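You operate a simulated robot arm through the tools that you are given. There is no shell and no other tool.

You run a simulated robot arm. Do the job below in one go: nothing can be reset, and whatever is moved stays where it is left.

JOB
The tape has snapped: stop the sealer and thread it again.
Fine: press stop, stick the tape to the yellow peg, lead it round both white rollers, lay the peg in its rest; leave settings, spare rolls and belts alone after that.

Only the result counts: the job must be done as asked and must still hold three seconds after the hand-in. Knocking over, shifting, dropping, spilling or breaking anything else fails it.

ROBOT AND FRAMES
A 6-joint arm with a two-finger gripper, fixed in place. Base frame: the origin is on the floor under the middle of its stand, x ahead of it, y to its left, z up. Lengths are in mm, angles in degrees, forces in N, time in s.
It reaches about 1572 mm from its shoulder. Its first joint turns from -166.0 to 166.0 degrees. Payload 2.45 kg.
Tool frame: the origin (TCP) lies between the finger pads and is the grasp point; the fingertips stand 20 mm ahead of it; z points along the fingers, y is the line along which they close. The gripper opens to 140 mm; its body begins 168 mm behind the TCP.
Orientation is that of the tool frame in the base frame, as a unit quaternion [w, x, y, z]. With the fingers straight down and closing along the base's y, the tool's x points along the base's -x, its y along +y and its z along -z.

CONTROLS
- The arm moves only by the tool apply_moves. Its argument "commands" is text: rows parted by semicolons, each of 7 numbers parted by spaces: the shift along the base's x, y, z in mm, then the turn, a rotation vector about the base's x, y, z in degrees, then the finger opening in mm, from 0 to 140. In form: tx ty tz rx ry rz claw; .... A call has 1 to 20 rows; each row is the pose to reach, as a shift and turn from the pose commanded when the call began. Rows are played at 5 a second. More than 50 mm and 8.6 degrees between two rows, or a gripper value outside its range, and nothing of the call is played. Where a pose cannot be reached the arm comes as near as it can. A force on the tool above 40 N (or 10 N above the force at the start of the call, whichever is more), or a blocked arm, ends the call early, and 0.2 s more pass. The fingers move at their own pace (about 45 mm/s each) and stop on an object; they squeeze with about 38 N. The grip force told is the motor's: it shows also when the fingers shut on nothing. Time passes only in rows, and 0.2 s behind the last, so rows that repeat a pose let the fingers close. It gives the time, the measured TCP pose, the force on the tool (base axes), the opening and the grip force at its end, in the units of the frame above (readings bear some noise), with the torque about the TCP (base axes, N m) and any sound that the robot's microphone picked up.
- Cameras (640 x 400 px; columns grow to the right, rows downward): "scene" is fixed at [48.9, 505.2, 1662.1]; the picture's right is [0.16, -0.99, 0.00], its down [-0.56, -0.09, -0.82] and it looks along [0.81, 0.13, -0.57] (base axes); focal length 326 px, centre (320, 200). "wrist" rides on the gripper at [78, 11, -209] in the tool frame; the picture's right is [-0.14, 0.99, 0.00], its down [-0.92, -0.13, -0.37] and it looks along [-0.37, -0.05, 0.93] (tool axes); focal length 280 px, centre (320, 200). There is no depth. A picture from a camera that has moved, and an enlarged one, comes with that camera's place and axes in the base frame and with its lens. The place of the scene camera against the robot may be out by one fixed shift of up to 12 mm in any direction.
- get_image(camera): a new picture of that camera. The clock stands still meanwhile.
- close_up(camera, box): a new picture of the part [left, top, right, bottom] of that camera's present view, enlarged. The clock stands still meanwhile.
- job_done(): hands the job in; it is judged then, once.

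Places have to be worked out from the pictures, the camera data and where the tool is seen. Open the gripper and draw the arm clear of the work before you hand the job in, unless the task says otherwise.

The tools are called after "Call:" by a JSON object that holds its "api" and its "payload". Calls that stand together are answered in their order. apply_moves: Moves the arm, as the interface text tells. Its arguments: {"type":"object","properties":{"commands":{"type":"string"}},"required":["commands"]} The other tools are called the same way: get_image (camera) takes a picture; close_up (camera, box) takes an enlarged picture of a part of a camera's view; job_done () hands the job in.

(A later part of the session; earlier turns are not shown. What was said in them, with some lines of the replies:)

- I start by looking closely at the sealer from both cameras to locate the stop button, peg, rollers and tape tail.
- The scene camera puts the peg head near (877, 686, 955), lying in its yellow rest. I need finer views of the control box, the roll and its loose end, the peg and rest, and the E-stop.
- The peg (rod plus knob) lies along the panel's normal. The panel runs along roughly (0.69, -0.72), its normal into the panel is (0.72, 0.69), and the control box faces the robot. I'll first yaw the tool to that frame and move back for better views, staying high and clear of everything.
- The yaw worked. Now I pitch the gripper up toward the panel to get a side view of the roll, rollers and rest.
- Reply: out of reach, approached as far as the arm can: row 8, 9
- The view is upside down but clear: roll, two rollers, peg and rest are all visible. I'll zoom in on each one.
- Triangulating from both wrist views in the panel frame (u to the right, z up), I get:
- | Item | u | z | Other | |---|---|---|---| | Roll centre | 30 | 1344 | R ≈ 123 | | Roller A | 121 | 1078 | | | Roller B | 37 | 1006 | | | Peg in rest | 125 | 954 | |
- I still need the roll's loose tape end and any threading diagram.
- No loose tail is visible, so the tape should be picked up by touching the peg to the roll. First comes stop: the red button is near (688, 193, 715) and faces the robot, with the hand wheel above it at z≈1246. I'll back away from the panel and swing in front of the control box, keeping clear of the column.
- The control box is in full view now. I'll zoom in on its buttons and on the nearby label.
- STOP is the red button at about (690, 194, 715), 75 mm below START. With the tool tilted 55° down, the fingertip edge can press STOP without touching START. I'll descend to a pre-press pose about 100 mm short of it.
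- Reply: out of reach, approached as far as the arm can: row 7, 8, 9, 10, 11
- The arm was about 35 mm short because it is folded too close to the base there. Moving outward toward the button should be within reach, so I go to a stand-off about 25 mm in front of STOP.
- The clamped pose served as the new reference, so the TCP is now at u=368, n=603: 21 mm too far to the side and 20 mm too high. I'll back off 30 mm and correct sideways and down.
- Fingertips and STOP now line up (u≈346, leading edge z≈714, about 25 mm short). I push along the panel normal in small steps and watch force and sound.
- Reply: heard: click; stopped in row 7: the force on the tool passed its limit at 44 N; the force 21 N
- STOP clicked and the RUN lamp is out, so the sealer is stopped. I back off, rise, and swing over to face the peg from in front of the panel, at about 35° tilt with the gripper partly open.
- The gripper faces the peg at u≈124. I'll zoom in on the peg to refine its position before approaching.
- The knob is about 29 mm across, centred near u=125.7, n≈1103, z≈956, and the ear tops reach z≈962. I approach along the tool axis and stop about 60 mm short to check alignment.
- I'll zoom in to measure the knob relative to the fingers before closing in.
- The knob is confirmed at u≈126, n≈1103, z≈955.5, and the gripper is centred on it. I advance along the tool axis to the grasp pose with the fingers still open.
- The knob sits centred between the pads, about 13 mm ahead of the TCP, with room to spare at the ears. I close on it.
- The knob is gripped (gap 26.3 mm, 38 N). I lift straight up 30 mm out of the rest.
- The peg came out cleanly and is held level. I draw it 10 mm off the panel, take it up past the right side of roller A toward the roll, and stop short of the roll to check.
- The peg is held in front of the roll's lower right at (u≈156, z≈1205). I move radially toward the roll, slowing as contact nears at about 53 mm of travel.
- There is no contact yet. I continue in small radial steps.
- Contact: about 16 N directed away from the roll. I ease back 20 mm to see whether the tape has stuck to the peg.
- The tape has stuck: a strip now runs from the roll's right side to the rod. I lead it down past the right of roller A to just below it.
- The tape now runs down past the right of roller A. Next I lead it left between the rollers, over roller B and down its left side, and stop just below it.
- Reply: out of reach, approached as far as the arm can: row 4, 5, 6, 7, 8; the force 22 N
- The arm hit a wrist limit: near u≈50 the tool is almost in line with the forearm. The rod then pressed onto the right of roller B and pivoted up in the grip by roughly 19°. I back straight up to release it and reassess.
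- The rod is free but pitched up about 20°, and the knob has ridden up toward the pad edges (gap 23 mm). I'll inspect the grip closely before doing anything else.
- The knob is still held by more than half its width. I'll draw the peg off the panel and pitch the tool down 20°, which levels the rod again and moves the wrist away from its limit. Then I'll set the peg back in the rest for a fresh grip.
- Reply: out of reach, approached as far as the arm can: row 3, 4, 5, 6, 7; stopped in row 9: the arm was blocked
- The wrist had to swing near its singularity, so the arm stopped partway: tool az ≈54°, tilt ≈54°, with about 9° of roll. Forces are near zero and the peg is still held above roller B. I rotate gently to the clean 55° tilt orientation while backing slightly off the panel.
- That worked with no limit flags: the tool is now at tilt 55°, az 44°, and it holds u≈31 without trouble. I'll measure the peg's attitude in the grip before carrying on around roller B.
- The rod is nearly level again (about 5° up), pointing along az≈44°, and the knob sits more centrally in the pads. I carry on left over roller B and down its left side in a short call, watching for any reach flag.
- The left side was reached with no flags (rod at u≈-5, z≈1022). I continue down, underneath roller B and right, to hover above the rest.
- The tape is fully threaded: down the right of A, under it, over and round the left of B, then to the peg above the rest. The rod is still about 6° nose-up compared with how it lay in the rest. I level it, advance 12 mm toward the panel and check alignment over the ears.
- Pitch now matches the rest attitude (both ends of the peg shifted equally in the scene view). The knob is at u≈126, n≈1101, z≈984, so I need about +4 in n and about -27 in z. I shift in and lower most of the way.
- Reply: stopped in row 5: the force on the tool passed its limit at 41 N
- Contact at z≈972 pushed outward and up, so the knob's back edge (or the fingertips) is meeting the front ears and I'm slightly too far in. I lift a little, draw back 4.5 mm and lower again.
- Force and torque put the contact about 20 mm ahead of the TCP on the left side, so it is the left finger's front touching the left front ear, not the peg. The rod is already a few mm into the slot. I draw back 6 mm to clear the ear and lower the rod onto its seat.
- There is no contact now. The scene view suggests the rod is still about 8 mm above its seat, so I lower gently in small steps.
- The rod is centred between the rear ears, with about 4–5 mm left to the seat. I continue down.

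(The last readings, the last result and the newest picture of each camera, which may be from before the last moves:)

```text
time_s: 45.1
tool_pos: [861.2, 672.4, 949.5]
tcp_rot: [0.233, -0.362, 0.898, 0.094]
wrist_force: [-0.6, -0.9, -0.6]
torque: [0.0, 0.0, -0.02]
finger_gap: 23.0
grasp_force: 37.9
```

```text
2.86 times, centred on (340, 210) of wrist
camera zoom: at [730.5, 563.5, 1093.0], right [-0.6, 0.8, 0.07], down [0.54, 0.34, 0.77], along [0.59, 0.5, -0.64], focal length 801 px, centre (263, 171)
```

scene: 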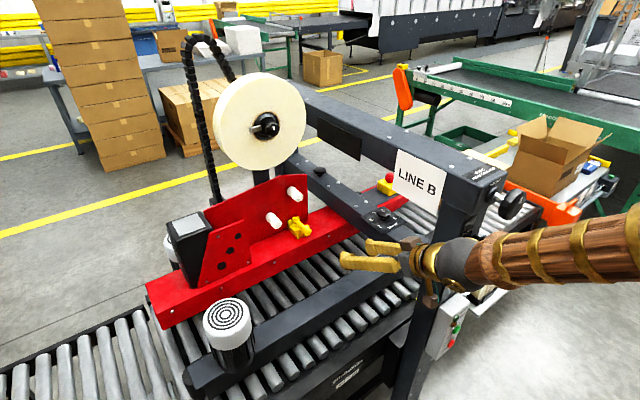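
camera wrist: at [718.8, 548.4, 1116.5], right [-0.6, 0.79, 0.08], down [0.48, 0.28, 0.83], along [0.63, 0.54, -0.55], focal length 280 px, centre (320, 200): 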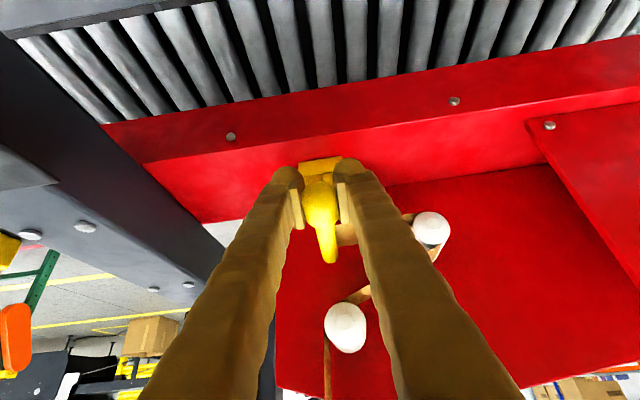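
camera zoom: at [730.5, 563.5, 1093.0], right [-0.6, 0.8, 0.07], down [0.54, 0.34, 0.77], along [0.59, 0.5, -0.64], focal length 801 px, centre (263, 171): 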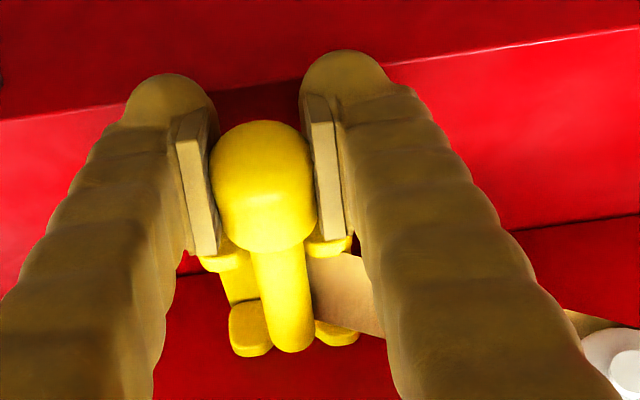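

The peg is almost seated (about 0.5 mm estimated). I inch down once more to feel for the seat.

Call:
{"api": "apply_moves", "payload": {"commands": "0 0 -0.7 0 0 0 10; 0 0 -1.4 0 0 0 10; 0 0 -1.4 0 0 0 10"}}

Call:
{"api": "close_up", "payload": {"camera": "scene", "box": [274, 210, 338, 250]}}

```text
time_s: 45.9
tool_pos: [861.8, 672.0, 948.8]
tcp_rot: [0.234, -0.361, 0.898, 0.093]
wrist_force: [1.8, -0.8, 2.6]
torque: [0.08, -0.01, -0.11]
finger_gap: 22.8
grasp_force: 38.1
```

```text
10.00 times, centred on (306, 230) of scene
camera zoom: at [48.9, 505.2, 1662.1], right [0.16, -0.99, 0.0], down [-0.56, -0.09, -0.82], along [0.81, 0.13, -0.57], focal length 3265 px, centre (460, -100)
```

zoom: 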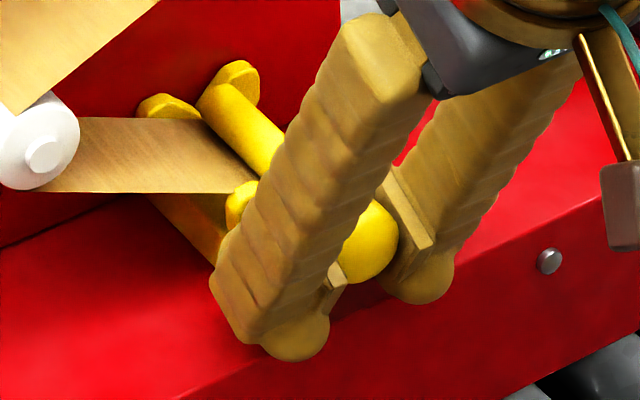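

I feel a light upward force of 2.6 N, so the rod is just touching its seat. One more small step will confirm it's the seat.

Call:
{"api": "apply_moves", "payload": {"commands": "0 0 -0.8 0 0 0 10; 0 0 -0.8 0 0 0 10"}}

Call:
{"api": "close_up", "payload": {"camera": "wrist", "box": [280, 160, 380, 270]}}

```text
time_s: 46.5
tool_pos: [860.8, 672.7, 947.2]
tcp_rot: [0.233, -0.361, 0.898, 0.093]
wrist_force: [4.3, -5.5, 8.1]
torque: [0.2, -0.12, -0.16]
finger_gap: 23.0
grasp_force: 38.0
```

```text
3.64 times, centred on (330, 215) of wrist
camera zoom: at [730.8, 563.6, 1091.5], right [-0.6, 0.8, 0.07], down [0.54, 0.34, 0.77], along [0.59, 0.5, -0.63], focal length 1020 px, centre (284, 146)
```

zoom: 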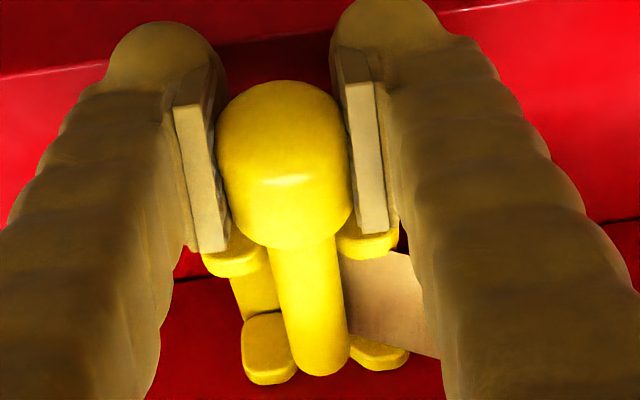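

The force (up 8 N, toward +u 7 N, acting about 25 mm ahead) shows the rod resting on the left front ear's slope. I ease about 1.3 mm to +u to centre it before releasing.

Call:
{"api": "apply_moves", "payload": {"commands": "0.5 -0.5 0 0 0 0 10; 0.9 -0.9 0 0 0 0 10; 0.9 -0.9 0 0 0 0 10"}}

```text
time_s: 47.3
tool_pos: [862.8, 673.1, 947.9]
tcp_rot: [0.233, -0.362, 0.898, 0.095]
wrist_force: [-3.4, 3.3, 2.4]
torque: [0.07, -0.11, 0.2]
finger_gap: 22.9
grasp_force: 37.4
```

The force flipped to the other ear (-4.7 N), so the centre is about 0.5 mm back. I correct that and settle the last bit downward.

Call:
{"api": "apply_moves", "payload": {"commands": "-0.35 0.36 0 0 0 0 10; -0.35 0.36 -0.8 0 0 0 10; -0.35 0.36 -1.6 0 0 0 10; -0.35 0.36 -1.6 0 0 0 10"}}

Call:
{"api": "close_up", "payload": {"camera": "scene", "box": [270, 204, 334, 244]}}

```text
time_s: 48.3
tool_pos: [862.2, 672.1, 946.7]
tcp_rot: [0.235, -0.362, 0.897, 0.095]
wrist_force: [-6.8, 1.8, 17.2]
torque: [0.38, -0.54, 0.27]
finger_gap: 23.1
grasp_force: 38.6
```

```text
10.00 times, centred on (302, 224) of scene
camera zoom: at [48.9, 505.2, 1662.1], right [0.16, -0.99, 0.0], down [-0.56, -0.09, -0.82], along [0.81, 0.13, -0.57], focal length 3265 px, centre (500, -40)
```

zoom: 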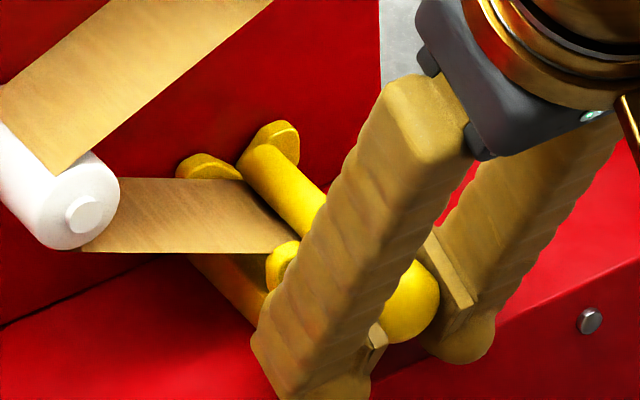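

The rod is seated: 17 N upward, acting about 38 mm ahead at the front ears. I relieve the load slightly and open the gripper to lay the peg down.

Call:
{"api": "apply_moves", "payload": {"commands": "0.3 -0.3 0.8 0 0 0 10; 0.3 -0.3 0.8 0 0 0 24; 0.3 -0.3 0.8 0 0 0 28; 0.3 -0.3 0.8 0 0 0 36; 0.3 -0.3 0.8 0 0 0 46; 0.3 -0.3 0.8 0 0 0 56; 0.3 -0.3 0.8 0 0 0 56"}}

Call:
{"api": "close_up", "payload": {"camera": "scene", "box": [270, 204, 334, 244]}}

Call:
{"api": "close_up", "payload": {"camera": "wrist", "box": [270, 140, 410, 280]}}

```text
time_s: 49.9
tool_pos: [862.9, 671.6, 947.1]
tcp_rot: [0.233, -0.362, 0.898, 0.094]
wrist_force: [-0.7, 0.0, -0.2]
torque: [0.05, -0.02, -0.01]
finger_gap: 56.1
grasp_force: 0.0
```

```text
10.00 times, centred on (302, 224) of scene
camera zoom: at [48.9, 505.2, 1662.1], right [0.16, -0.99, 0.0], down [-0.56, -0.09, -0.82], along [0.81, 0.13, -0.57], focal length 3265 px, centre (500, -40)
```

zoom: 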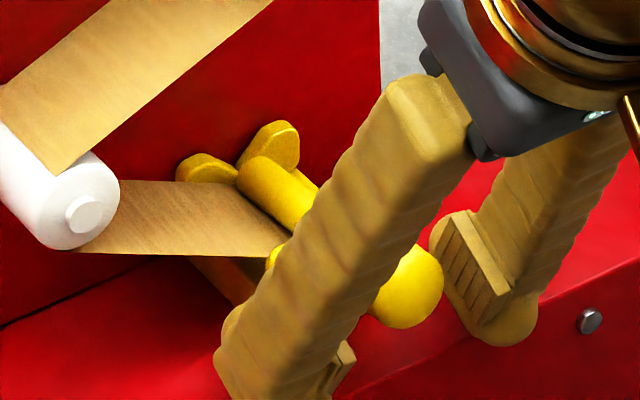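

```text
2.86 times, centred on (340, 210) of wrist
camera zoom: at [732.3, 562.5, 1090.0], right [-0.6, 0.8, 0.07], down [0.54, 0.34, 0.77], along [0.59, 0.5, -0.64], focal length 801 px, centre (263, 171)
```

zoom: 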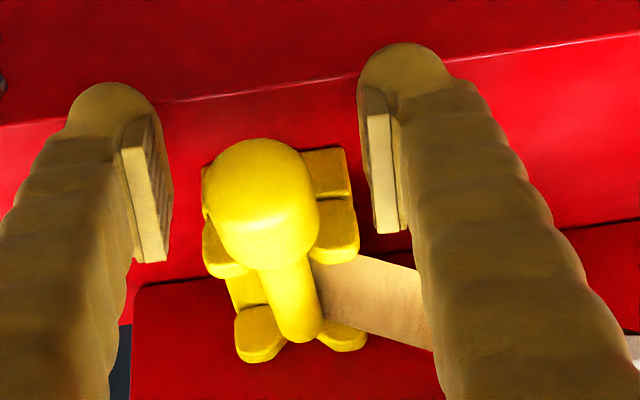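

On release the peg's inner end dropped in front of the rear ears because it was laid about 12 mm too far out, though the tape path is intact. I'll back off, re-approach at a shallower tilt so the fingers clear the ears, regrip, and re-seat it properly.

Call:
{"api": "apply_moves", "payload": {"commands": "-6.9 -6.8 17.5 0 0 0 56; -13.8 -13.6 35 0 0 0 60; -20.7 -20.3 52.5 0 0 0 64; -25.7 -25.2 58 3.5 -3.6 0 66; -29.9 -29.4 61 7 -7.2 0 66; -34.2 -33.6 63 10.4 -10.8 0 66; -37.1 -36.5 63 13.2 -13.7 0 66; -37.1 -36.5 63 13.2 -13.7 0 66"}}

Call:
{"api": "get_image", "payload": {"camera": "wrist"}}

Call:
{"api": "close_up", "payload": {"camera": "scene", "box": [270, 200, 334, 240]}}

Call:
{"api": "close_up", "payload": {"camera": "wrist", "box": [260, 120, 400, 240]}}

```text
time_s: 51.7
tool_pos: [825.7, 635.5, 1010.1]
tcp_rot: [0.371, -0.342, 0.85, 0.151]
wrist_force: [0.3, 0.1, 0.3]
torque: [-0.03, 0.0, -0.03]
finger_gap: 65.8
grasp_force: 0.1
```

```text
taken
camera wrist: at [669.2, 501.4, 1093.2], right [-0.62, 0.78, 0.1], down [0.35, 0.15, 0.93], along [0.7, 0.61, -0.36], focal length 280 px, centre (320, 200)
```

wrist: 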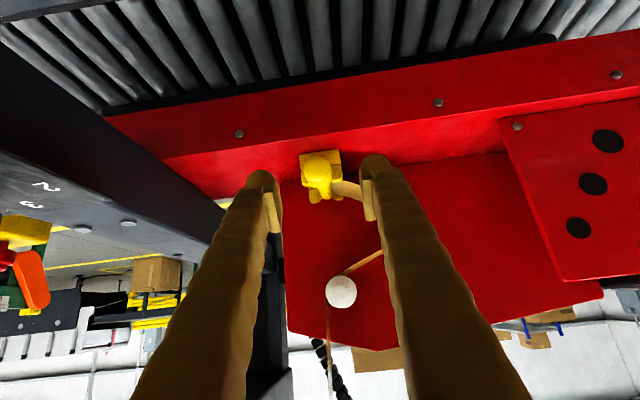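

```text
10.00 times, centred on (302, 220) of scene
camera zoom: at [48.9, 505.2, 1662.1], right [0.16, -0.99, 0.0], down [-0.56, -0.09, -0.82], along [0.81, 0.13, -0.57], focal length 3265 px, centre (500, 0)
```

zoom: 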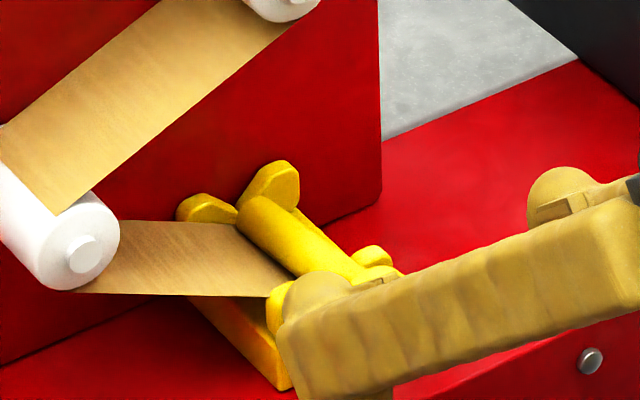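

```text
3.33 times, centred on (330, 180) of wrist
camera zoom: at [669.2, 501.4, 1093.2], right [-0.62, 0.78, 0.1], down [0.35, 0.15, 0.93], along [0.7, 0.61, -0.36], focal length 935 px, centre (287, 267)
```

zoom: 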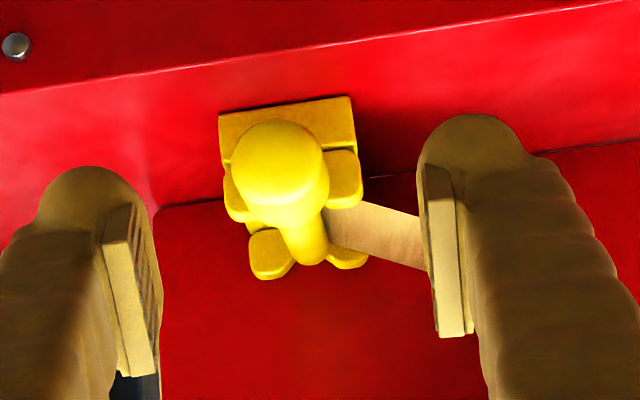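

The peg lies with its knob at about (u 127, n 1090, z 959), tilted about 7° nose-down because the inner end is off the rear saddle. I approach the knob along the tool axis at 43° tilt, holding it nearer the tips this time.

Call:
{"api": "apply_moves", "payload": {"commands": "11 10.2 -15 0 0 0 66; 22.1 20.3 -30 0 0 0 66; 32.3 29.6 -44 0 0 0 66; 32.3 29.6 -44 0 0 0 66"}}

Call:
{"api": "close_up", "payload": {"camera": "wrist", "box": [260, 120, 400, 240]}}

Call:
{"api": "close_up", "payload": {"camera": "scene", "box": [270, 200, 334, 240]}}

```text
time_s: 52.7
tool_pos: [856.2, 664.7, 963.4]
tcp_rot: [0.378, -0.34, 0.847, 0.152]
wrist_force: [0.6, 0.7, 0.6]
torque: [0.03, 0.03, 0.02]
finger_gap: 66.1
grasp_force: 0.1
```

```text
3.33 times, centred on (330, 180) of wrist
camera zoom: at [698.7, 529.5, 1044.9], right [-0.62, 0.78, 0.1], down [0.33, 0.14, 0.93], along [0.71, 0.61, -0.35], focal length 935 px, centre (287, 267)
```

zoom: 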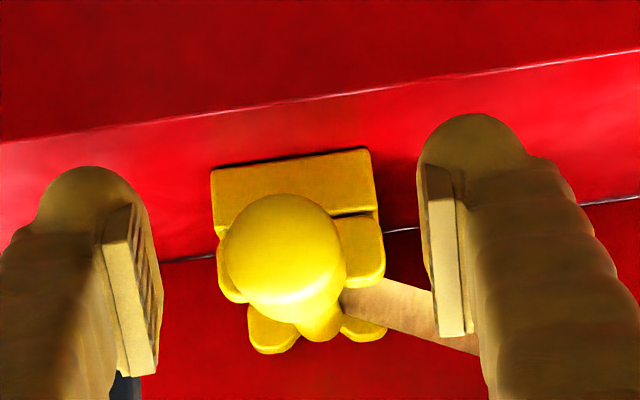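

```text
10.00 times, centred on (302, 220) of scene
camera zoom: at [48.9, 505.2, 1662.1], right [0.16, -0.99, 0.0], down [-0.56, -0.09, -0.82], along [0.81, 0.13, -0.57], focal length 3265 px, centre (500, 0)
```

zoom: 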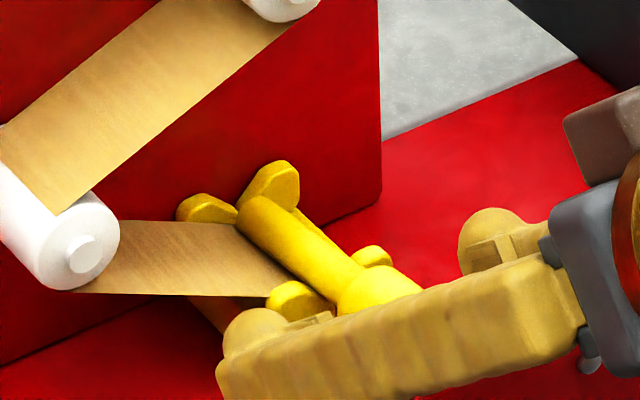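

The knob is centred between the pads but sits about 4 mm high on them. I raise the tool 4 mm and close.

Call:
{"api": "apply_moves", "payload": {"commands": "1.2 1.1 4 0 0 0 66; 1.2 1.1 4 0 0 0 50; 1.2 1.1 4 0 0 0 30; 1.2 1.1 4 0 0 0 10; 1.2 1.1 4 0 0 0 10; 1.2 1.1 4 0 0 0 10; 1.2 1.1 4 0 0 0 10"}}

Call:
{"api": "close_up", "payload": {"camera": "wrist", "box": [260, 120, 400, 240]}}

Call:
{"api": "close_up", "payload": {"camera": "scene", "box": [270, 200, 334, 240]}}

```text
time_s: 54.3
tool_pos: [857.0, 665.6, 969.5]
tcp_rot: [0.378, -0.341, 0.847, 0.152]
wrist_force: [-0.1, 0.9, 0.2]
torque: [-0.01, 0.0, 0.01]
finger_gap: 26.2
grasp_force: 37.9
```

```text
3.33 times, centred on (330, 180) of wrist
camera zoom: at [699.9, 530.7, 1049.2], right [-0.62, 0.78, 0.1], down [0.33, 0.14, 0.93], along [0.71, 0.61, -0.35], focal length 935 px, centre (287, 267)
```

zoom: 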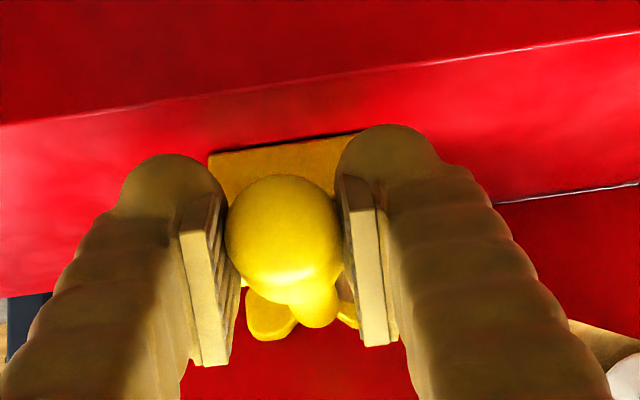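

```text
10.00 times, centred on (302, 220) of scene
camera zoom: at [48.9, 505.2, 1662.1], right [0.16, -0.99, 0.0], down [-0.56, -0.09, -0.82], along [0.81, 0.13, -0.57], focal length 3265 px, centre (500, 0)
```

zoom: 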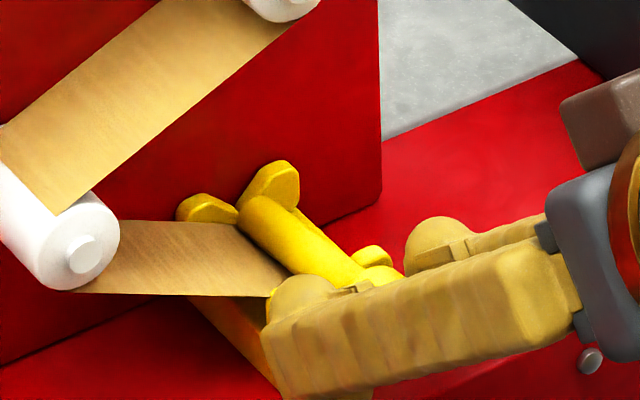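

Solid grip this time: the gap is 26.2 mm, the same as the first good grasp. I lift 18 mm straight up and pitch the tool up 7° so the rod returns to its rest attitude.

Call:
{"api": "apply_moves", "payload": {"commands": "0 0 4 0 0 0 10; 0 0 9 0 0 0 10; 0 0 14 0 0 0 10; 0 0 18 1.6 -1.7 0 10; 0 0 18 3.2 -3.3 0 10; 0 0 18 4.9 -5 0 10; 0 0 18 4.9 -5 0 10"}}

Call:
{"api": "close_up", "payload": {"camera": "wrist", "box": [260, 120, 400, 240]}}

Call:
{"api": "close_up", "payload": {"camera": "scene", "box": [270, 200, 334, 240]}}

```text
time_s: 55.9
tool_pos: [854.0, 670.0, 986.8]
tcp_rot: [0.413, -0.336, 0.828, 0.176]
wrist_force: [-0.3, 0.4, -0.4]
torque: [-0.01, 0.01, 0.01]
finger_gap: 26.2
grasp_force: 37.7
out of reach, approached as far as the arm can: row 5, 6, 7
```

```text
3.33 times, centred on (330, 180) of wrist
camera zoom: at [694.2, 526.6, 1046.8], right [-0.64, 0.76, 0.12], down [0.28, 0.08, 0.96], along [0.72, 0.64, -0.26], focal length 935 px, centre (287, 267)
```

zoom: 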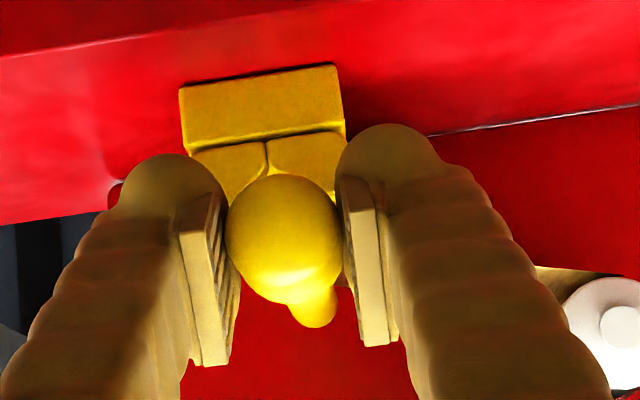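

```text
10.00 times, centred on (302, 220) of scene
camera zoom: at [48.9, 505.2, 1662.1], right [0.16, -0.99, 0.0], down [-0.56, -0.09, -0.82], along [0.81, 0.13, -0.57], focal length 3265 px, centre (500, 0)
```

zoom: 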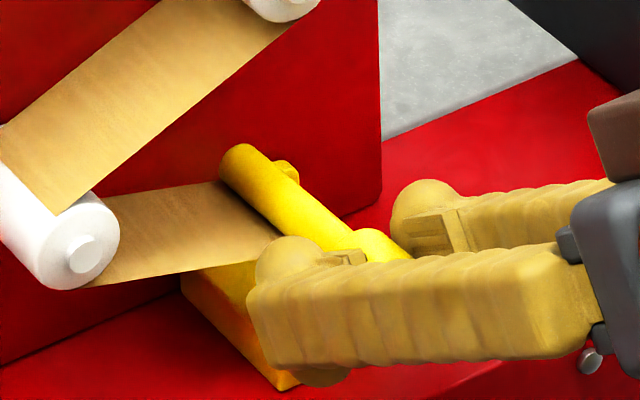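

The wrist hit its limit again and clamped about 1.2° in az and 5 mm to the left. The grip is good and the tape path is intact. Reaching further forward eases the limit, so I move in toward the panel, back to u≈125.5, at about 36° tilt, still above the ears.

Call:
{"api": "apply_moves", "payload": {"commands": "2.9 1.8 2 0 -0.3 -0.3 10; 5.8 2.4 2 0 -0.6 -0.6 10; 8.8 2.5 2 -0.1 -1 -1 10; 8.8 2.5 2 -0.1 -1 -1 10"}}

Call:
{"api": "close_up", "payload": {"camera": "wrist", "box": [260, 120, 400, 240]}}

Call:
{"api": "close_up", "payload": {"camera": "scene", "box": [270, 200, 334, 240]}}

```text
time_s: 56.9
tool_pos: [862.3, 671.7, 987.5]
tcp_rot: [0.437, -0.325, 0.822, 0.166]
wrist_force: [-1.1, 0.3, -0.3]
torque: [-0.01, 0.03, 0.02]
finger_gap: 26.0
grasp_force: 37.5
```

```text
3.33 times, centred on (330, 180) of wrist
camera zoom: at [695.6, 533.6, 1039.2], right [-0.62, 0.78, 0.1], down [0.24, 0.06, 0.97], along [0.75, 0.62, -0.22], focal length 935 px, centre (287, 267)
```

zoom: 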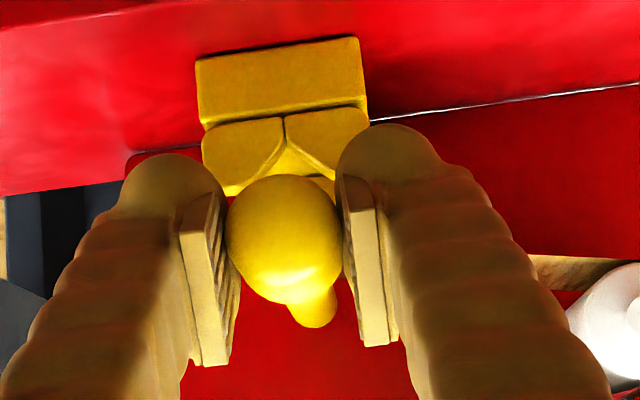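

```text
10.00 times, centred on (302, 220) of scene
camera zoom: at [48.9, 505.2, 1662.1], right [0.16, -0.99, 0.0], down [-0.56, -0.09, -0.82], along [0.81, 0.13, -0.57], focal length 3265 px, centre (500, 0)
```

zoom: 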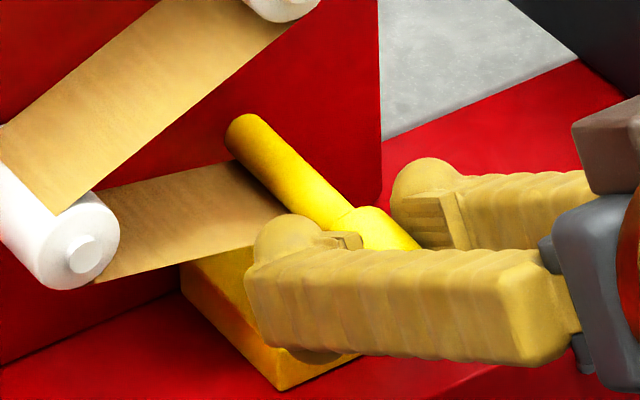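

The attitude now matches the original rest pose within about 1° (rod az 45.8°, pitch 3°), and the V-shaped rest lies straight below. The target TCP is about 4 mm further in and 25 mm down, the same as the original grasp pose. I move in and lower most of the way.

Call:
{"api": "apply_moves", "payload": {"commands": "2.5 2.4 0 0 0 0 10; 2.5 2.4 -6 0 0 0 10; 2.5 2.4 -12 0 0 0 10; 2.5 2.4 -17 0 0 0 10; 2.5 2.4 -17 0 0 0 10"}}

Call:
{"api": "close_up", "payload": {"camera": "wrist", "box": [260, 120, 400, 240]}}

Call:
{"api": "close_up", "payload": {"camera": "scene", "box": [270, 200, 334, 240]}}

```text
time_s: 58.1
tool_pos: [866.4, 674.8, 971.0]
tcp_rot: [0.437, -0.326, 0.822, 0.166]
wrist_force: [0.0, -0.4, -0.2]
torque: [-0.03, 0.01, 0.01]
finger_gap: 26.2
grasp_force: 37.9
```

```text
3.33 times, centred on (330, 180) of wrist
camera zoom: at [698.9, 535.9, 1022.7], right [-0.62, 0.78, 0.1], down [0.24, 0.06, 0.97], along [0.75, 0.62, -0.22], focal length 935 px, centre (287, 267)
```

zoom: 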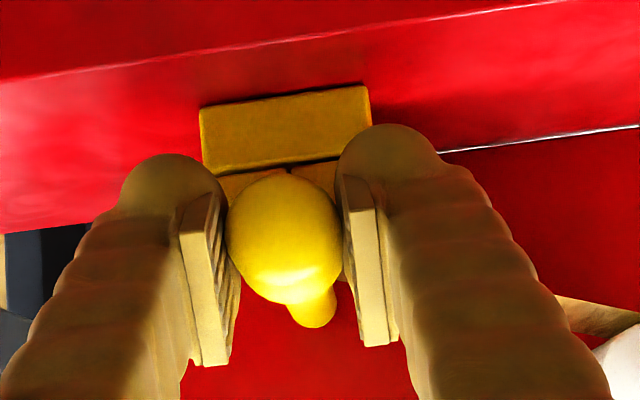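

```text
10.00 times, centred on (302, 220) of scene
camera zoom: at [48.9, 505.2, 1662.1], right [0.16, -0.99, 0.0], down [-0.56, -0.09, -0.82], along [0.81, 0.13, -0.57], focal length 3265 px, centre (500, 0)
```

zoom: 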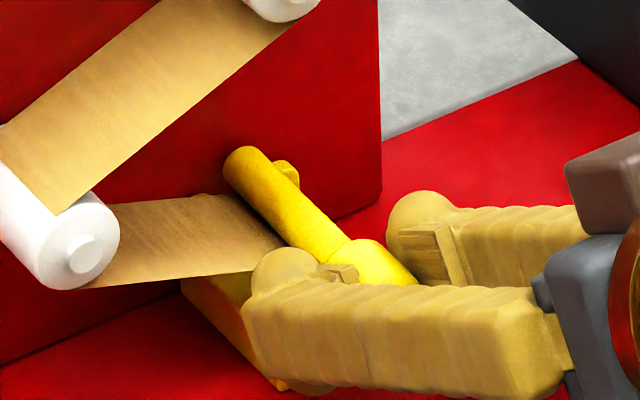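

No contact yet, and the remaining drop is about 9 mm with n already right. I lower in small steps.

Call:
{"api": "apply_moves", "payload": {"commands": "0 0 -2.5 0 0 0 10; 0 0 -5 0 0 0 10; 0 0 -6.5 0 0 0 10; 0 0 -6.5 0 0 0 10"}}

Call:
{"api": "close_up", "payload": {"camera": "scene", "box": [270, 200, 334, 240]}}

Call:
{"api": "close_up", "payload": {"camera": "wrist", "box": [260, 120, 400, 240]}}

```text
time_s: 59.1
tool_pos: [865.3, 674.6, 964.5]
tcp_rot: [0.438, -0.325, 0.822, 0.165]
wrist_force: [0.3, 0.4, -0.1]
torque: [-0.04, 0.01, -0.01]
finger_gap: 26.3
grasp_force: 38.2
```

```text
10.00 times, centred on (302, 220) of scene
camera zoom: at [48.9, 505.2, 1662.1], right [0.16, -0.99, 0.0], down [-0.56, -0.09, -0.82], along [0.81, 0.13, -0.57], focal length 3265 px, centre (500, 0)
```

zoom: 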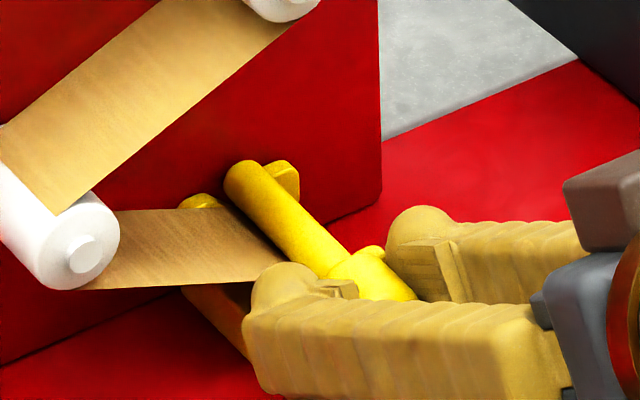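

```text
3.33 times, centred on (330, 180) of wrist
camera zoom: at [698.8, 536.2, 1016.3], right [-0.62, 0.78, 0.1], down [0.24, 0.06, 0.97], along [0.75, 0.62, -0.22], focal length 935 px, centre (287, 267)
```

zoom: 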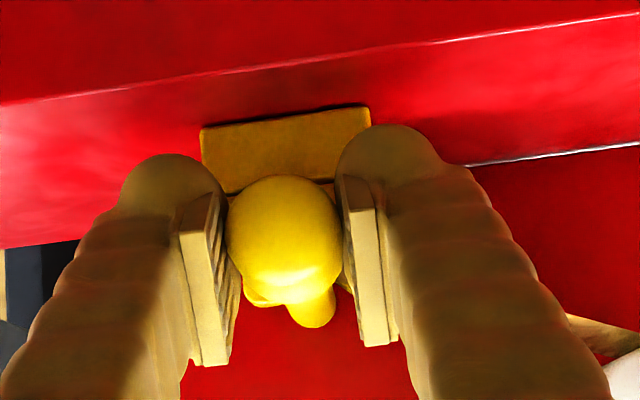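

About 4 mm remains. I keep lowering gently.

Call:
{"api": "apply_moves", "payload": {"commands": "0 0 -1.2 0 0 0 10; 0 0 -2.4 0 0 0 10; 0 0 -3.2 0 0 0 10"}}

Call:
{"api": "close_up", "payload": {"camera": "scene", "box": [270, 200, 334, 240]}}

```text
time_s: 59.9
tool_pos: [866.3, 675.5, 963.1]
tcp_rot: [0.438, -0.325, 0.822, 0.166]
wrist_force: [-9.7, 5.5, 18.4]
torque: [0.35, -0.32, 0.27]
finger_gap: 26.1
grasp_force: 37.8
```

```text
10.00 times, centred on (302, 220) of scene
camera zoom: at [48.9, 505.2, 1662.1], right [0.16, -0.99, 0.0], down [-0.56, -0.09, -0.82], along [0.81, 0.13, -0.57], focal length 3265 px, centre (500, 0)
```

zoom: 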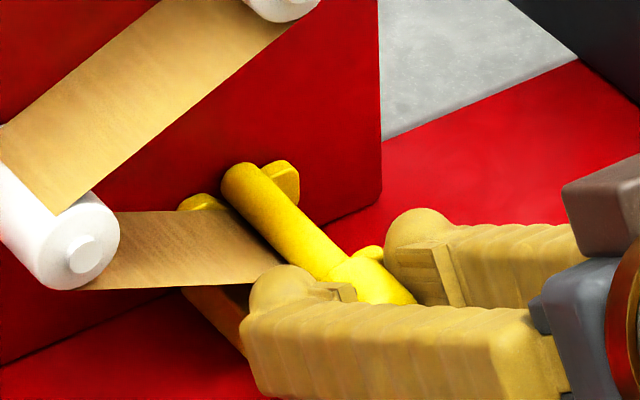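

The force (up 18 N, toward -u 11 N, at about 26 mm ahead) says the rod is riding on the right flank of the front V. I shift about 1.2 mm to -u to centre it.

Call:
{"api": "apply_moves", "payload": {"commands": "-0.4 0.4 0 0 0 0 10; -0.85 0.85 0 0 0 0 10; -0.85 0.85 0 0 0 0 10"}}

```text
time_s: 60.7
tool_pos: [865.4, 675.6, 963.1]
tcp_rot: [0.438, -0.325, 0.821, 0.167]
wrist_force: [3.4, 11.3, 27.2]
torque: [0.59, -0.53, 0.14]
finger_gap: 26.3
grasp_force: 38.4
```

The force is now mostly vertical at 27 N, so I'm pressing on the front V. I relieve 1.5 mm and read again before releasing.

Call:
{"api": "apply_moves", "payload": {"commands": "0 0 0.8 0 0 0 10; 0 0 1.5 0 0 0 10; 0 0 1.5 0 0 0 10"}}

Call:
{"api": "close_up", "payload": {"camera": "scene", "box": [270, 200, 334, 240]}}

Call:
{"api": "close_up", "payload": {"camera": "wrist", "box": [280, 140, 370, 220]}}

```text
time_s: 61.5
tool_pos: [865.2, 674.2, 961.1]
tcp_rot: [0.437, -0.325, 0.822, 0.165]
wrist_force: [0.2, 7.4, 18.0]
torque: [0.39, -0.36, 0.15]
finger_gap: 26.0
grasp_force: 37.7
```

```text
10.00 times, centred on (302, 220) of scene
camera zoom: at [48.9, 505.2, 1662.1], right [0.16, -0.99, 0.0], down [-0.56, -0.09, -0.82], along [0.81, 0.13, -0.57], focal length 3265 px, centre (500, 0)
```

zoom: 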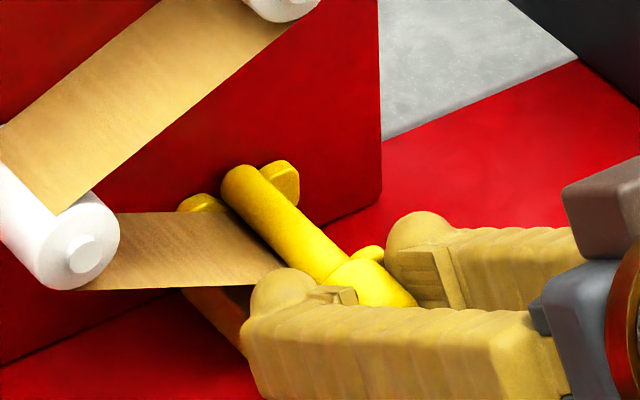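

```text
5.00 times, centred on (325, 180) of wrist
camera zoom: at [697.9, 536.5, 1014.6], right [-0.62, 0.78, 0.1], down [0.24, 0.06, 0.97], along [0.75, 0.62, -0.22], focal length 1402 px, centre (295, 300)
```

zoom: 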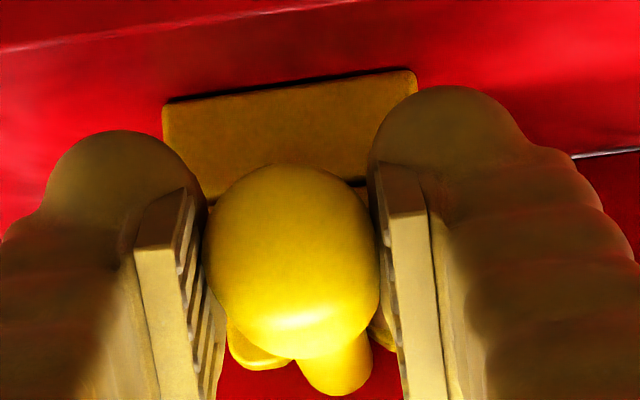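

The rod's inner end now matches the original rest picture within 1–2 px, so it is seated at both ends. I take off the remaining press load and open slowly.

Call:
{"api": "apply_moves", "payload": {"commands": "-0.2 0.2 1 0 0 0 10; -0.3 0.3 2 0 0 0 10; -0.3 0.3 2 0 0 0 24; -0.3 0.3 2 0 0 0 27; -0.3 0.3 2 0 0 0 31; -0.3 0.3 2 0 0 0 40; -0.3 0.3 2 0 0 0 50; -0.3 0.3 2 0 0 0 60; -0.3 0.3 2 0 0 0 66; -0.3 0.3 2 0 0 0 66"}}

Call:
{"api": "close_up", "payload": {"camera": "scene", "box": [270, 200, 334, 240]}}

Call:
{"api": "close_up", "payload": {"camera": "wrist", "box": [260, 120, 400, 240]}}

```text
time_s: 63.7
tool_pos: [864.7, 674.3, 964.9]
tcp_rot: [0.437, -0.326, 0.822, 0.166]
wrist_force: [1.2, 0.6, -0.2]
torque: [-0.01, -0.04, -0.04]
finger_gap: 66.2
grasp_force: 0.0
```

```text
10.00 times, centred on (302, 220) of scene
camera zoom: at [48.9, 505.2, 1662.1], right [0.16, -0.99, 0.0], down [-0.56, -0.09, -0.82], along [0.81, 0.13, -0.57], focal length 3265 px, centre (500, 0)
```

zoom: 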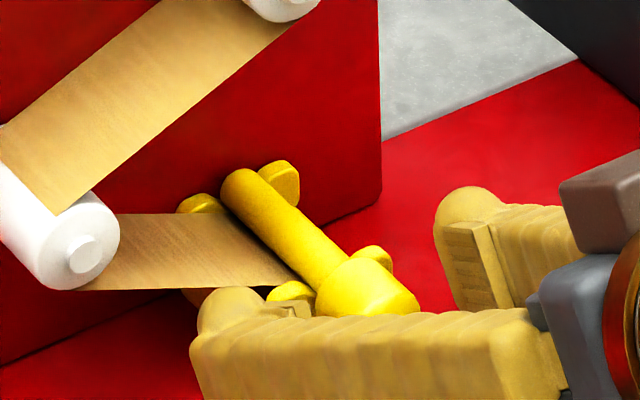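

```text
3.33 times, centred on (330, 180) of wrist
camera zoom: at [697.6, 537.2, 1016.5], right [-0.62, 0.78, 0.1], down [0.24, 0.06, 0.97], along [0.75, 0.62, -0.22], focal length 935 px, centre (287, 267)
```

zoom: 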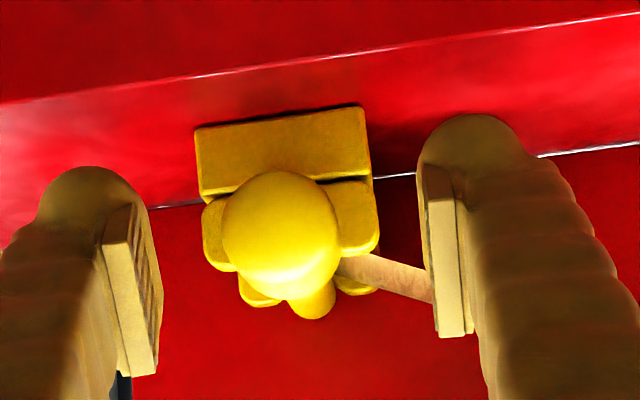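

The peg lies exactly as in the original picture (rod end at 220/168 px against 219/167), with the tape in place. I lift the open fingers straight up off the knob, pitching down gradually to stay away from the wrist limit.

Call:
{"api": "apply_moves", "payload": {"commands": "0 0 5 -1.4 1.4 0 70; 0 0 12 -3.5 3.6 0 70; 0 0 22 -5.6 5.8 0 70; 0 0 34 -7.7 7.9 0 70; -5.7 -5.6 46 -9.8 10.1 0 70; -14 -13.8 60 -12 12.4 0 70; -25 -24.5 75 -14 14.5 0 70; -25 -24.5 75 -14 14.5 0 70"}}

Call:
{"api": "get_image", "payload": {"camera": "wrist"}}

Call:
{"api": "close_up", "payload": {"camera": "scene", "box": [230, 140, 342, 240]}}

```text
time_s: 65.5
tool_pos: [838.7, 650.7, 1039.8]
tcp_rot: [0.287, -0.35, 0.885, 0.106]
wrist_force: [0.8, -0.3, -0.1]
torque: [0.07, 0.03, 0.04]
finger_gap: 69.9
grasp_force: 0.0
out of reach, approached as far as the arm can: row 2, 3, 4, 5
```

```text
taken
camera wrist: at [694.2, 534.8, 1162.8], right [-0.59, 0.8, 0.07], down [0.47, 0.28, 0.84], along [0.65, 0.53, -0.54], focal length 280 px, centre (320, 200)
```

wrist: 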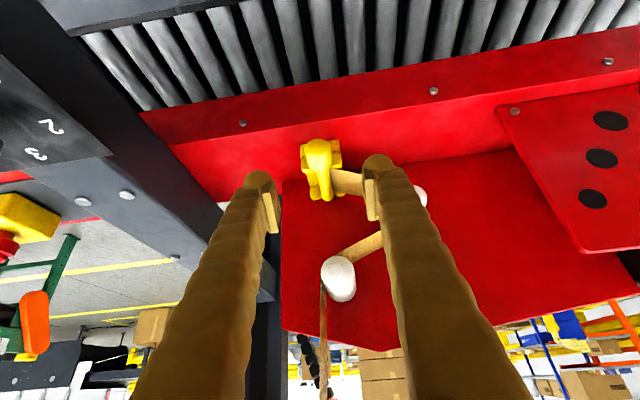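

```text
4.00 times, centred on (286, 190) of scene
camera zoom: at [48.9, 505.2, 1662.1], right [0.16, -0.99, 0.0], down [-0.56, -0.09, -0.82], along [0.81, 0.13, -0.57], focal length 1306 px, centre (456, 240)
```

zoom: 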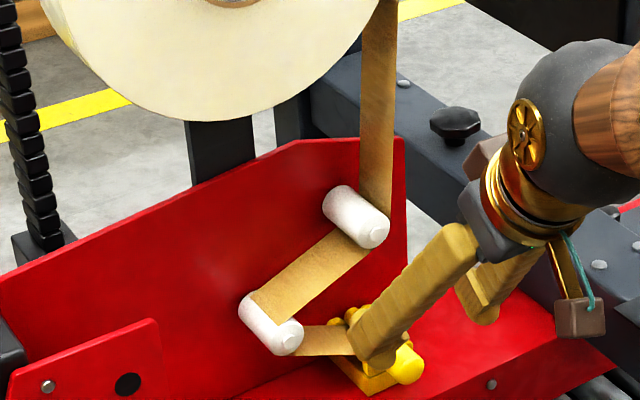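

The gripper is clear above the peg. I retreat further from the panel and then check everything.

Call:
{"api": "apply_moves", "payload": {"commands": "-28.5 -28 15 0 0 0 70; -57 -56.1 30 0 0 0 70; -85.6 -84.1 45 0 0 0 70; -114.1 -112.2 60 0 0 0 70; -142.6 -140.2 75 0 0 0 70; -171.1 -168.2 90 0 0 0 70; -171.1 -168.2 90 0 0 0 70"}}

Call:
{"api": "get_image", "payload": {"camera": "scene"}}

Call:
{"api": "close_up", "payload": {"camera": "scene", "box": [270, 200, 334, 240]}}

Call:
{"api": "close_up", "payload": {"camera": "scene", "box": [210, 60, 338, 240]}}

Call:
{"api": "get_image", "payload": {"camera": "wrist"}}

```text
time_s: 67.1
tool_pos: [667.9, 484.6, 1130.1]
tcp_rot: [0.288, -0.353, 0.884, 0.104]
wrist_force: [-0.3, 0.2, 0.0]
torque: [-0.01, 0.02, -0.01]
finger_gap: 69.9
grasp_force: 0.0
```

```text
taken
```

scene: 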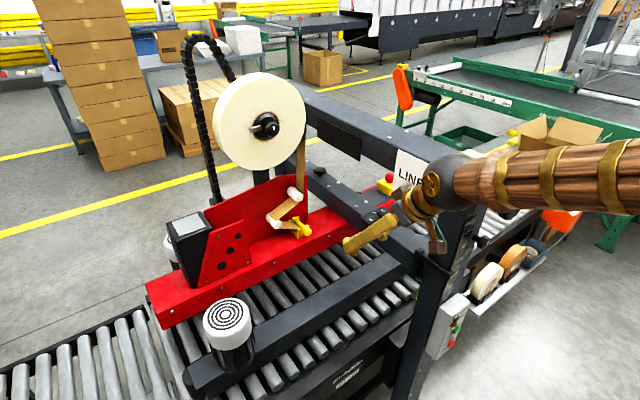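

```text
10.00 times, centred on (302, 220) of scene
camera zoom: at [48.9, 505.2, 1662.1], right [0.16, -0.99, 0.0], down [-0.56, -0.09, -0.82], along [0.81, 0.13, -0.57], focal length 3265 px, centre (500, 0)
```

zoom: 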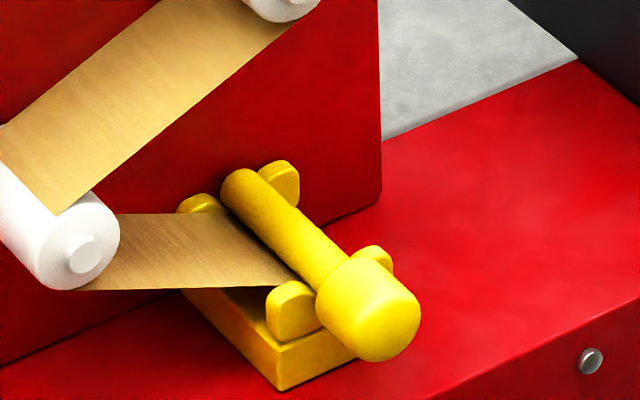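

```text
2.22 times, centred on (274, 150) of scene
camera zoom: at [48.9, 505.2, 1662.1], right [0.16, -0.99, 0.0], down [-0.56, -0.09, -0.82], along [0.81, 0.13, -0.57], focal length 726 px, centre (422, 311)
```

zoom: 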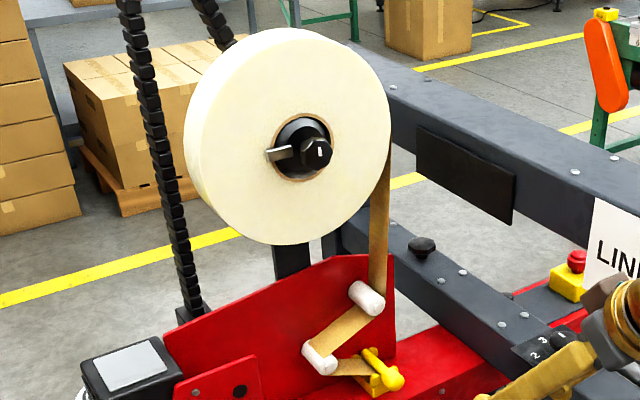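

```text
taken
camera wrist: at [523.8, 368.2, 1253.4], right [-0.6, 0.8, 0.06], down [0.47, 0.28, 0.84], along [0.65, 0.53, -0.54], focal length 280 px, centre (320, 200)
```

wrist: 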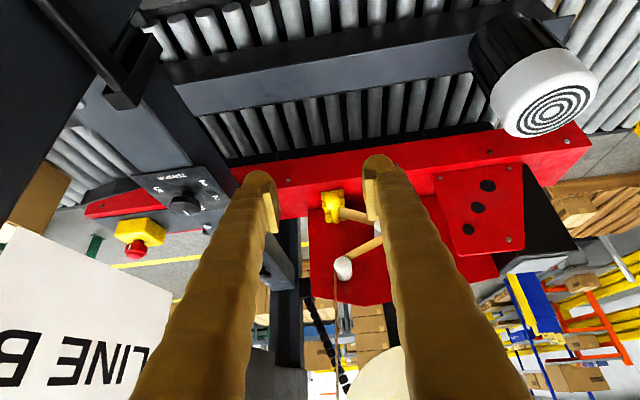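

Peg, tape path, roll and rollers all look right, and nothing else has moved. I raise the arm further clear and confirm the control box still shows stopped.

Call:
{"api": "apply_moves", "payload": {"commands": "-7 -7 40 -3.5 3.6 0 70; -14 -14 80 -7 7.2 0 70; -21 -21 120 -10.4 10.8 0 70; -28 -28 160 -13.9 14.4 0 70; -35 -35 200 -17.4 18 0 70; -35 -35 200 -17.4 18 0 70"}}

Call:
{"api": "get_image", "payload": {"camera": "scene"}}

Call:
{"api": "close_up", "payload": {"camera": "scene", "box": [415, 280, 495, 350]}}

Call:
{"api": "close_up", "payload": {"camera": "scene", "box": [254, 170, 334, 240]}}

Call:
{"api": "close_up", "payload": {"camera": "scene", "box": [340, 160, 420, 240]}}

```text
time_s: 68.5
tool_pos: [634.2, 450.1, 1332.5]
tcp_rot: [0.089, -0.371, 0.924, 0.024]
wrist_force: [-0.2, -0.3, -0.1]
torque: [0.0, 0.0, 0.01]
finger_gap: 69.8
grasp_force: 0.1
```

```text
taken
```

scene: 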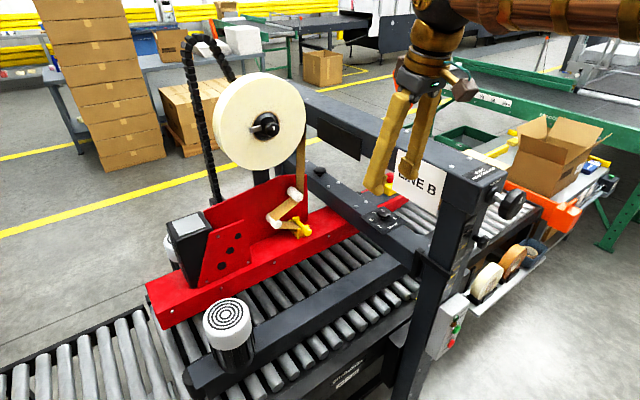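

```text
5.71 times, centred on (455, 315) of scene
camera zoom: at [48.9, 505.2, 1662.1], right [0.16, -0.99, 0.0], down [-0.56, -0.09, -0.82], along [0.81, 0.13, -0.57], focal length 1866 px, centre (-451, -457)
```

zoom: 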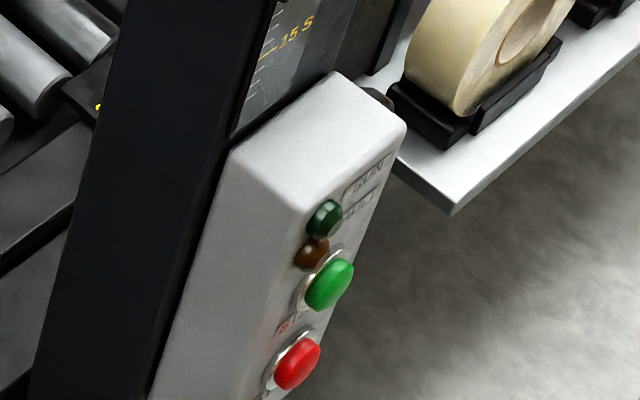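

```text
5.71 times, centred on (294, 205) of scene
camera zoom: at [48.9, 505.2, 1662.1], right [0.16, -0.99, 0.0], down [-0.56, -0.09, -0.82], along [0.81, 0.13, -0.57], focal length 1866 px, centre (469, 171)
```

zoom: 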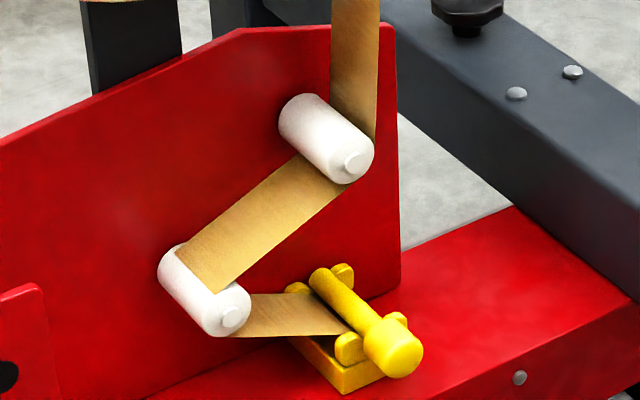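

```text
5.00 times, centred on (380, 200) of scene
camera zoom: at [48.9, 505.2, 1662.1], right [0.16, -0.99, 0.0], down [-0.56, -0.09, -0.82], along [0.81, 0.13, -0.57], focal length 1633 px, centre (20, 200)
```

zoom: 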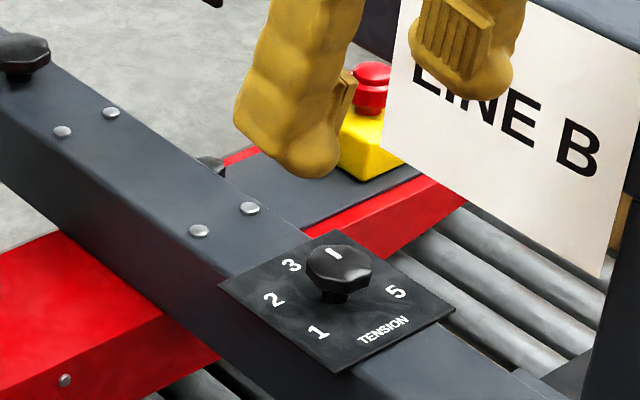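

Everything holds: the RUN lamp is off, the tension dial is unchanged, the tape is round both rollers, and the peg is in its rest. I open the gripper fully where it hangs in free space and recheck stability before handing in.

Call:
{"api": "apply_moves", "payload": {"commands": "0 0 10 0 0 0 100; 0 0 20 0 0 0 140; 0 0 20 0 0 0 140; 0 0 20 0 0 0 140; 0 0 20 0 0 0 140; 0 0 20 0 0 0 140"}}

Call:
{"api": "close_up", "payload": {"camera": "scene", "box": [270, 200, 334, 240]}}

```text
time_s: 69.9
tool_pos: [633.9, 449.8, 1351.7]
tcp_rot: [0.09, -0.371, 0.924, 0.024]
wrist_force: [0.6, 0.2, 0.7]
torque: [-0.04, 0.02, 0.01]
finger_gap: 139.9
grasp_force: 0.0
```

```text
10.00 times, centred on (302, 220) of scene
camera zoom: at [48.9, 505.2, 1662.1], right [0.16, -0.99, 0.0], down [-0.56, -0.09, -0.82], along [0.81, 0.13, -0.57], focal length 3265 px, centre (500, 0)
```

zoom: 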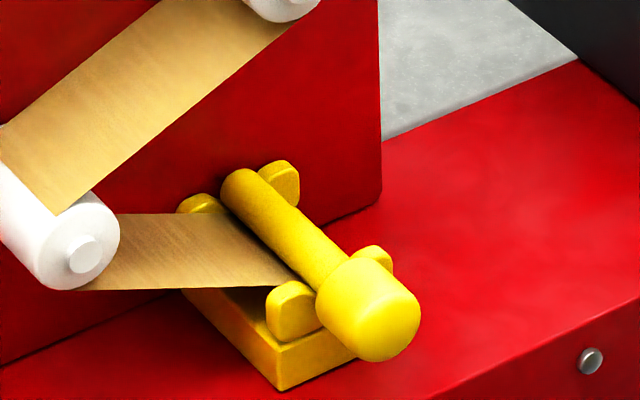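

The peg and tape haven't moved over the last few seconds, the sealer is stopped, the gripper is open and the arm is clear. I hand the job in.

Call:
{"api": "job_done", "payload": {}}

```text
The job is handed in.
```

The sealer is stopped and threaded again, and I've handed the job in; I don't have the result of the check yet.

- **Stop:** I pressed the red STOP button on the control box. It clicked and the RUN lamp went out.
- **Threading:** The tape is stuck to the yellow peg. It runs down the right of the upper white roller and round the left of the lower one.
- **Peg:** It lies in its rest, matching its original position within a few pixels in the scene camera. It stayed put through the last check before hand-in.
- **Left alone:** The tension dial still points where it did at the start. I didn't touch the spare rolls or the belts.

Two things went wrong along the way, both put right. The peg pressed against the lower roller and twisted in the gripper. My first attempt at laying it down left its inner end off the rear support, so I picked it up again and re-seated it.

The gripper is open and the arm is drawn clear of the machine.
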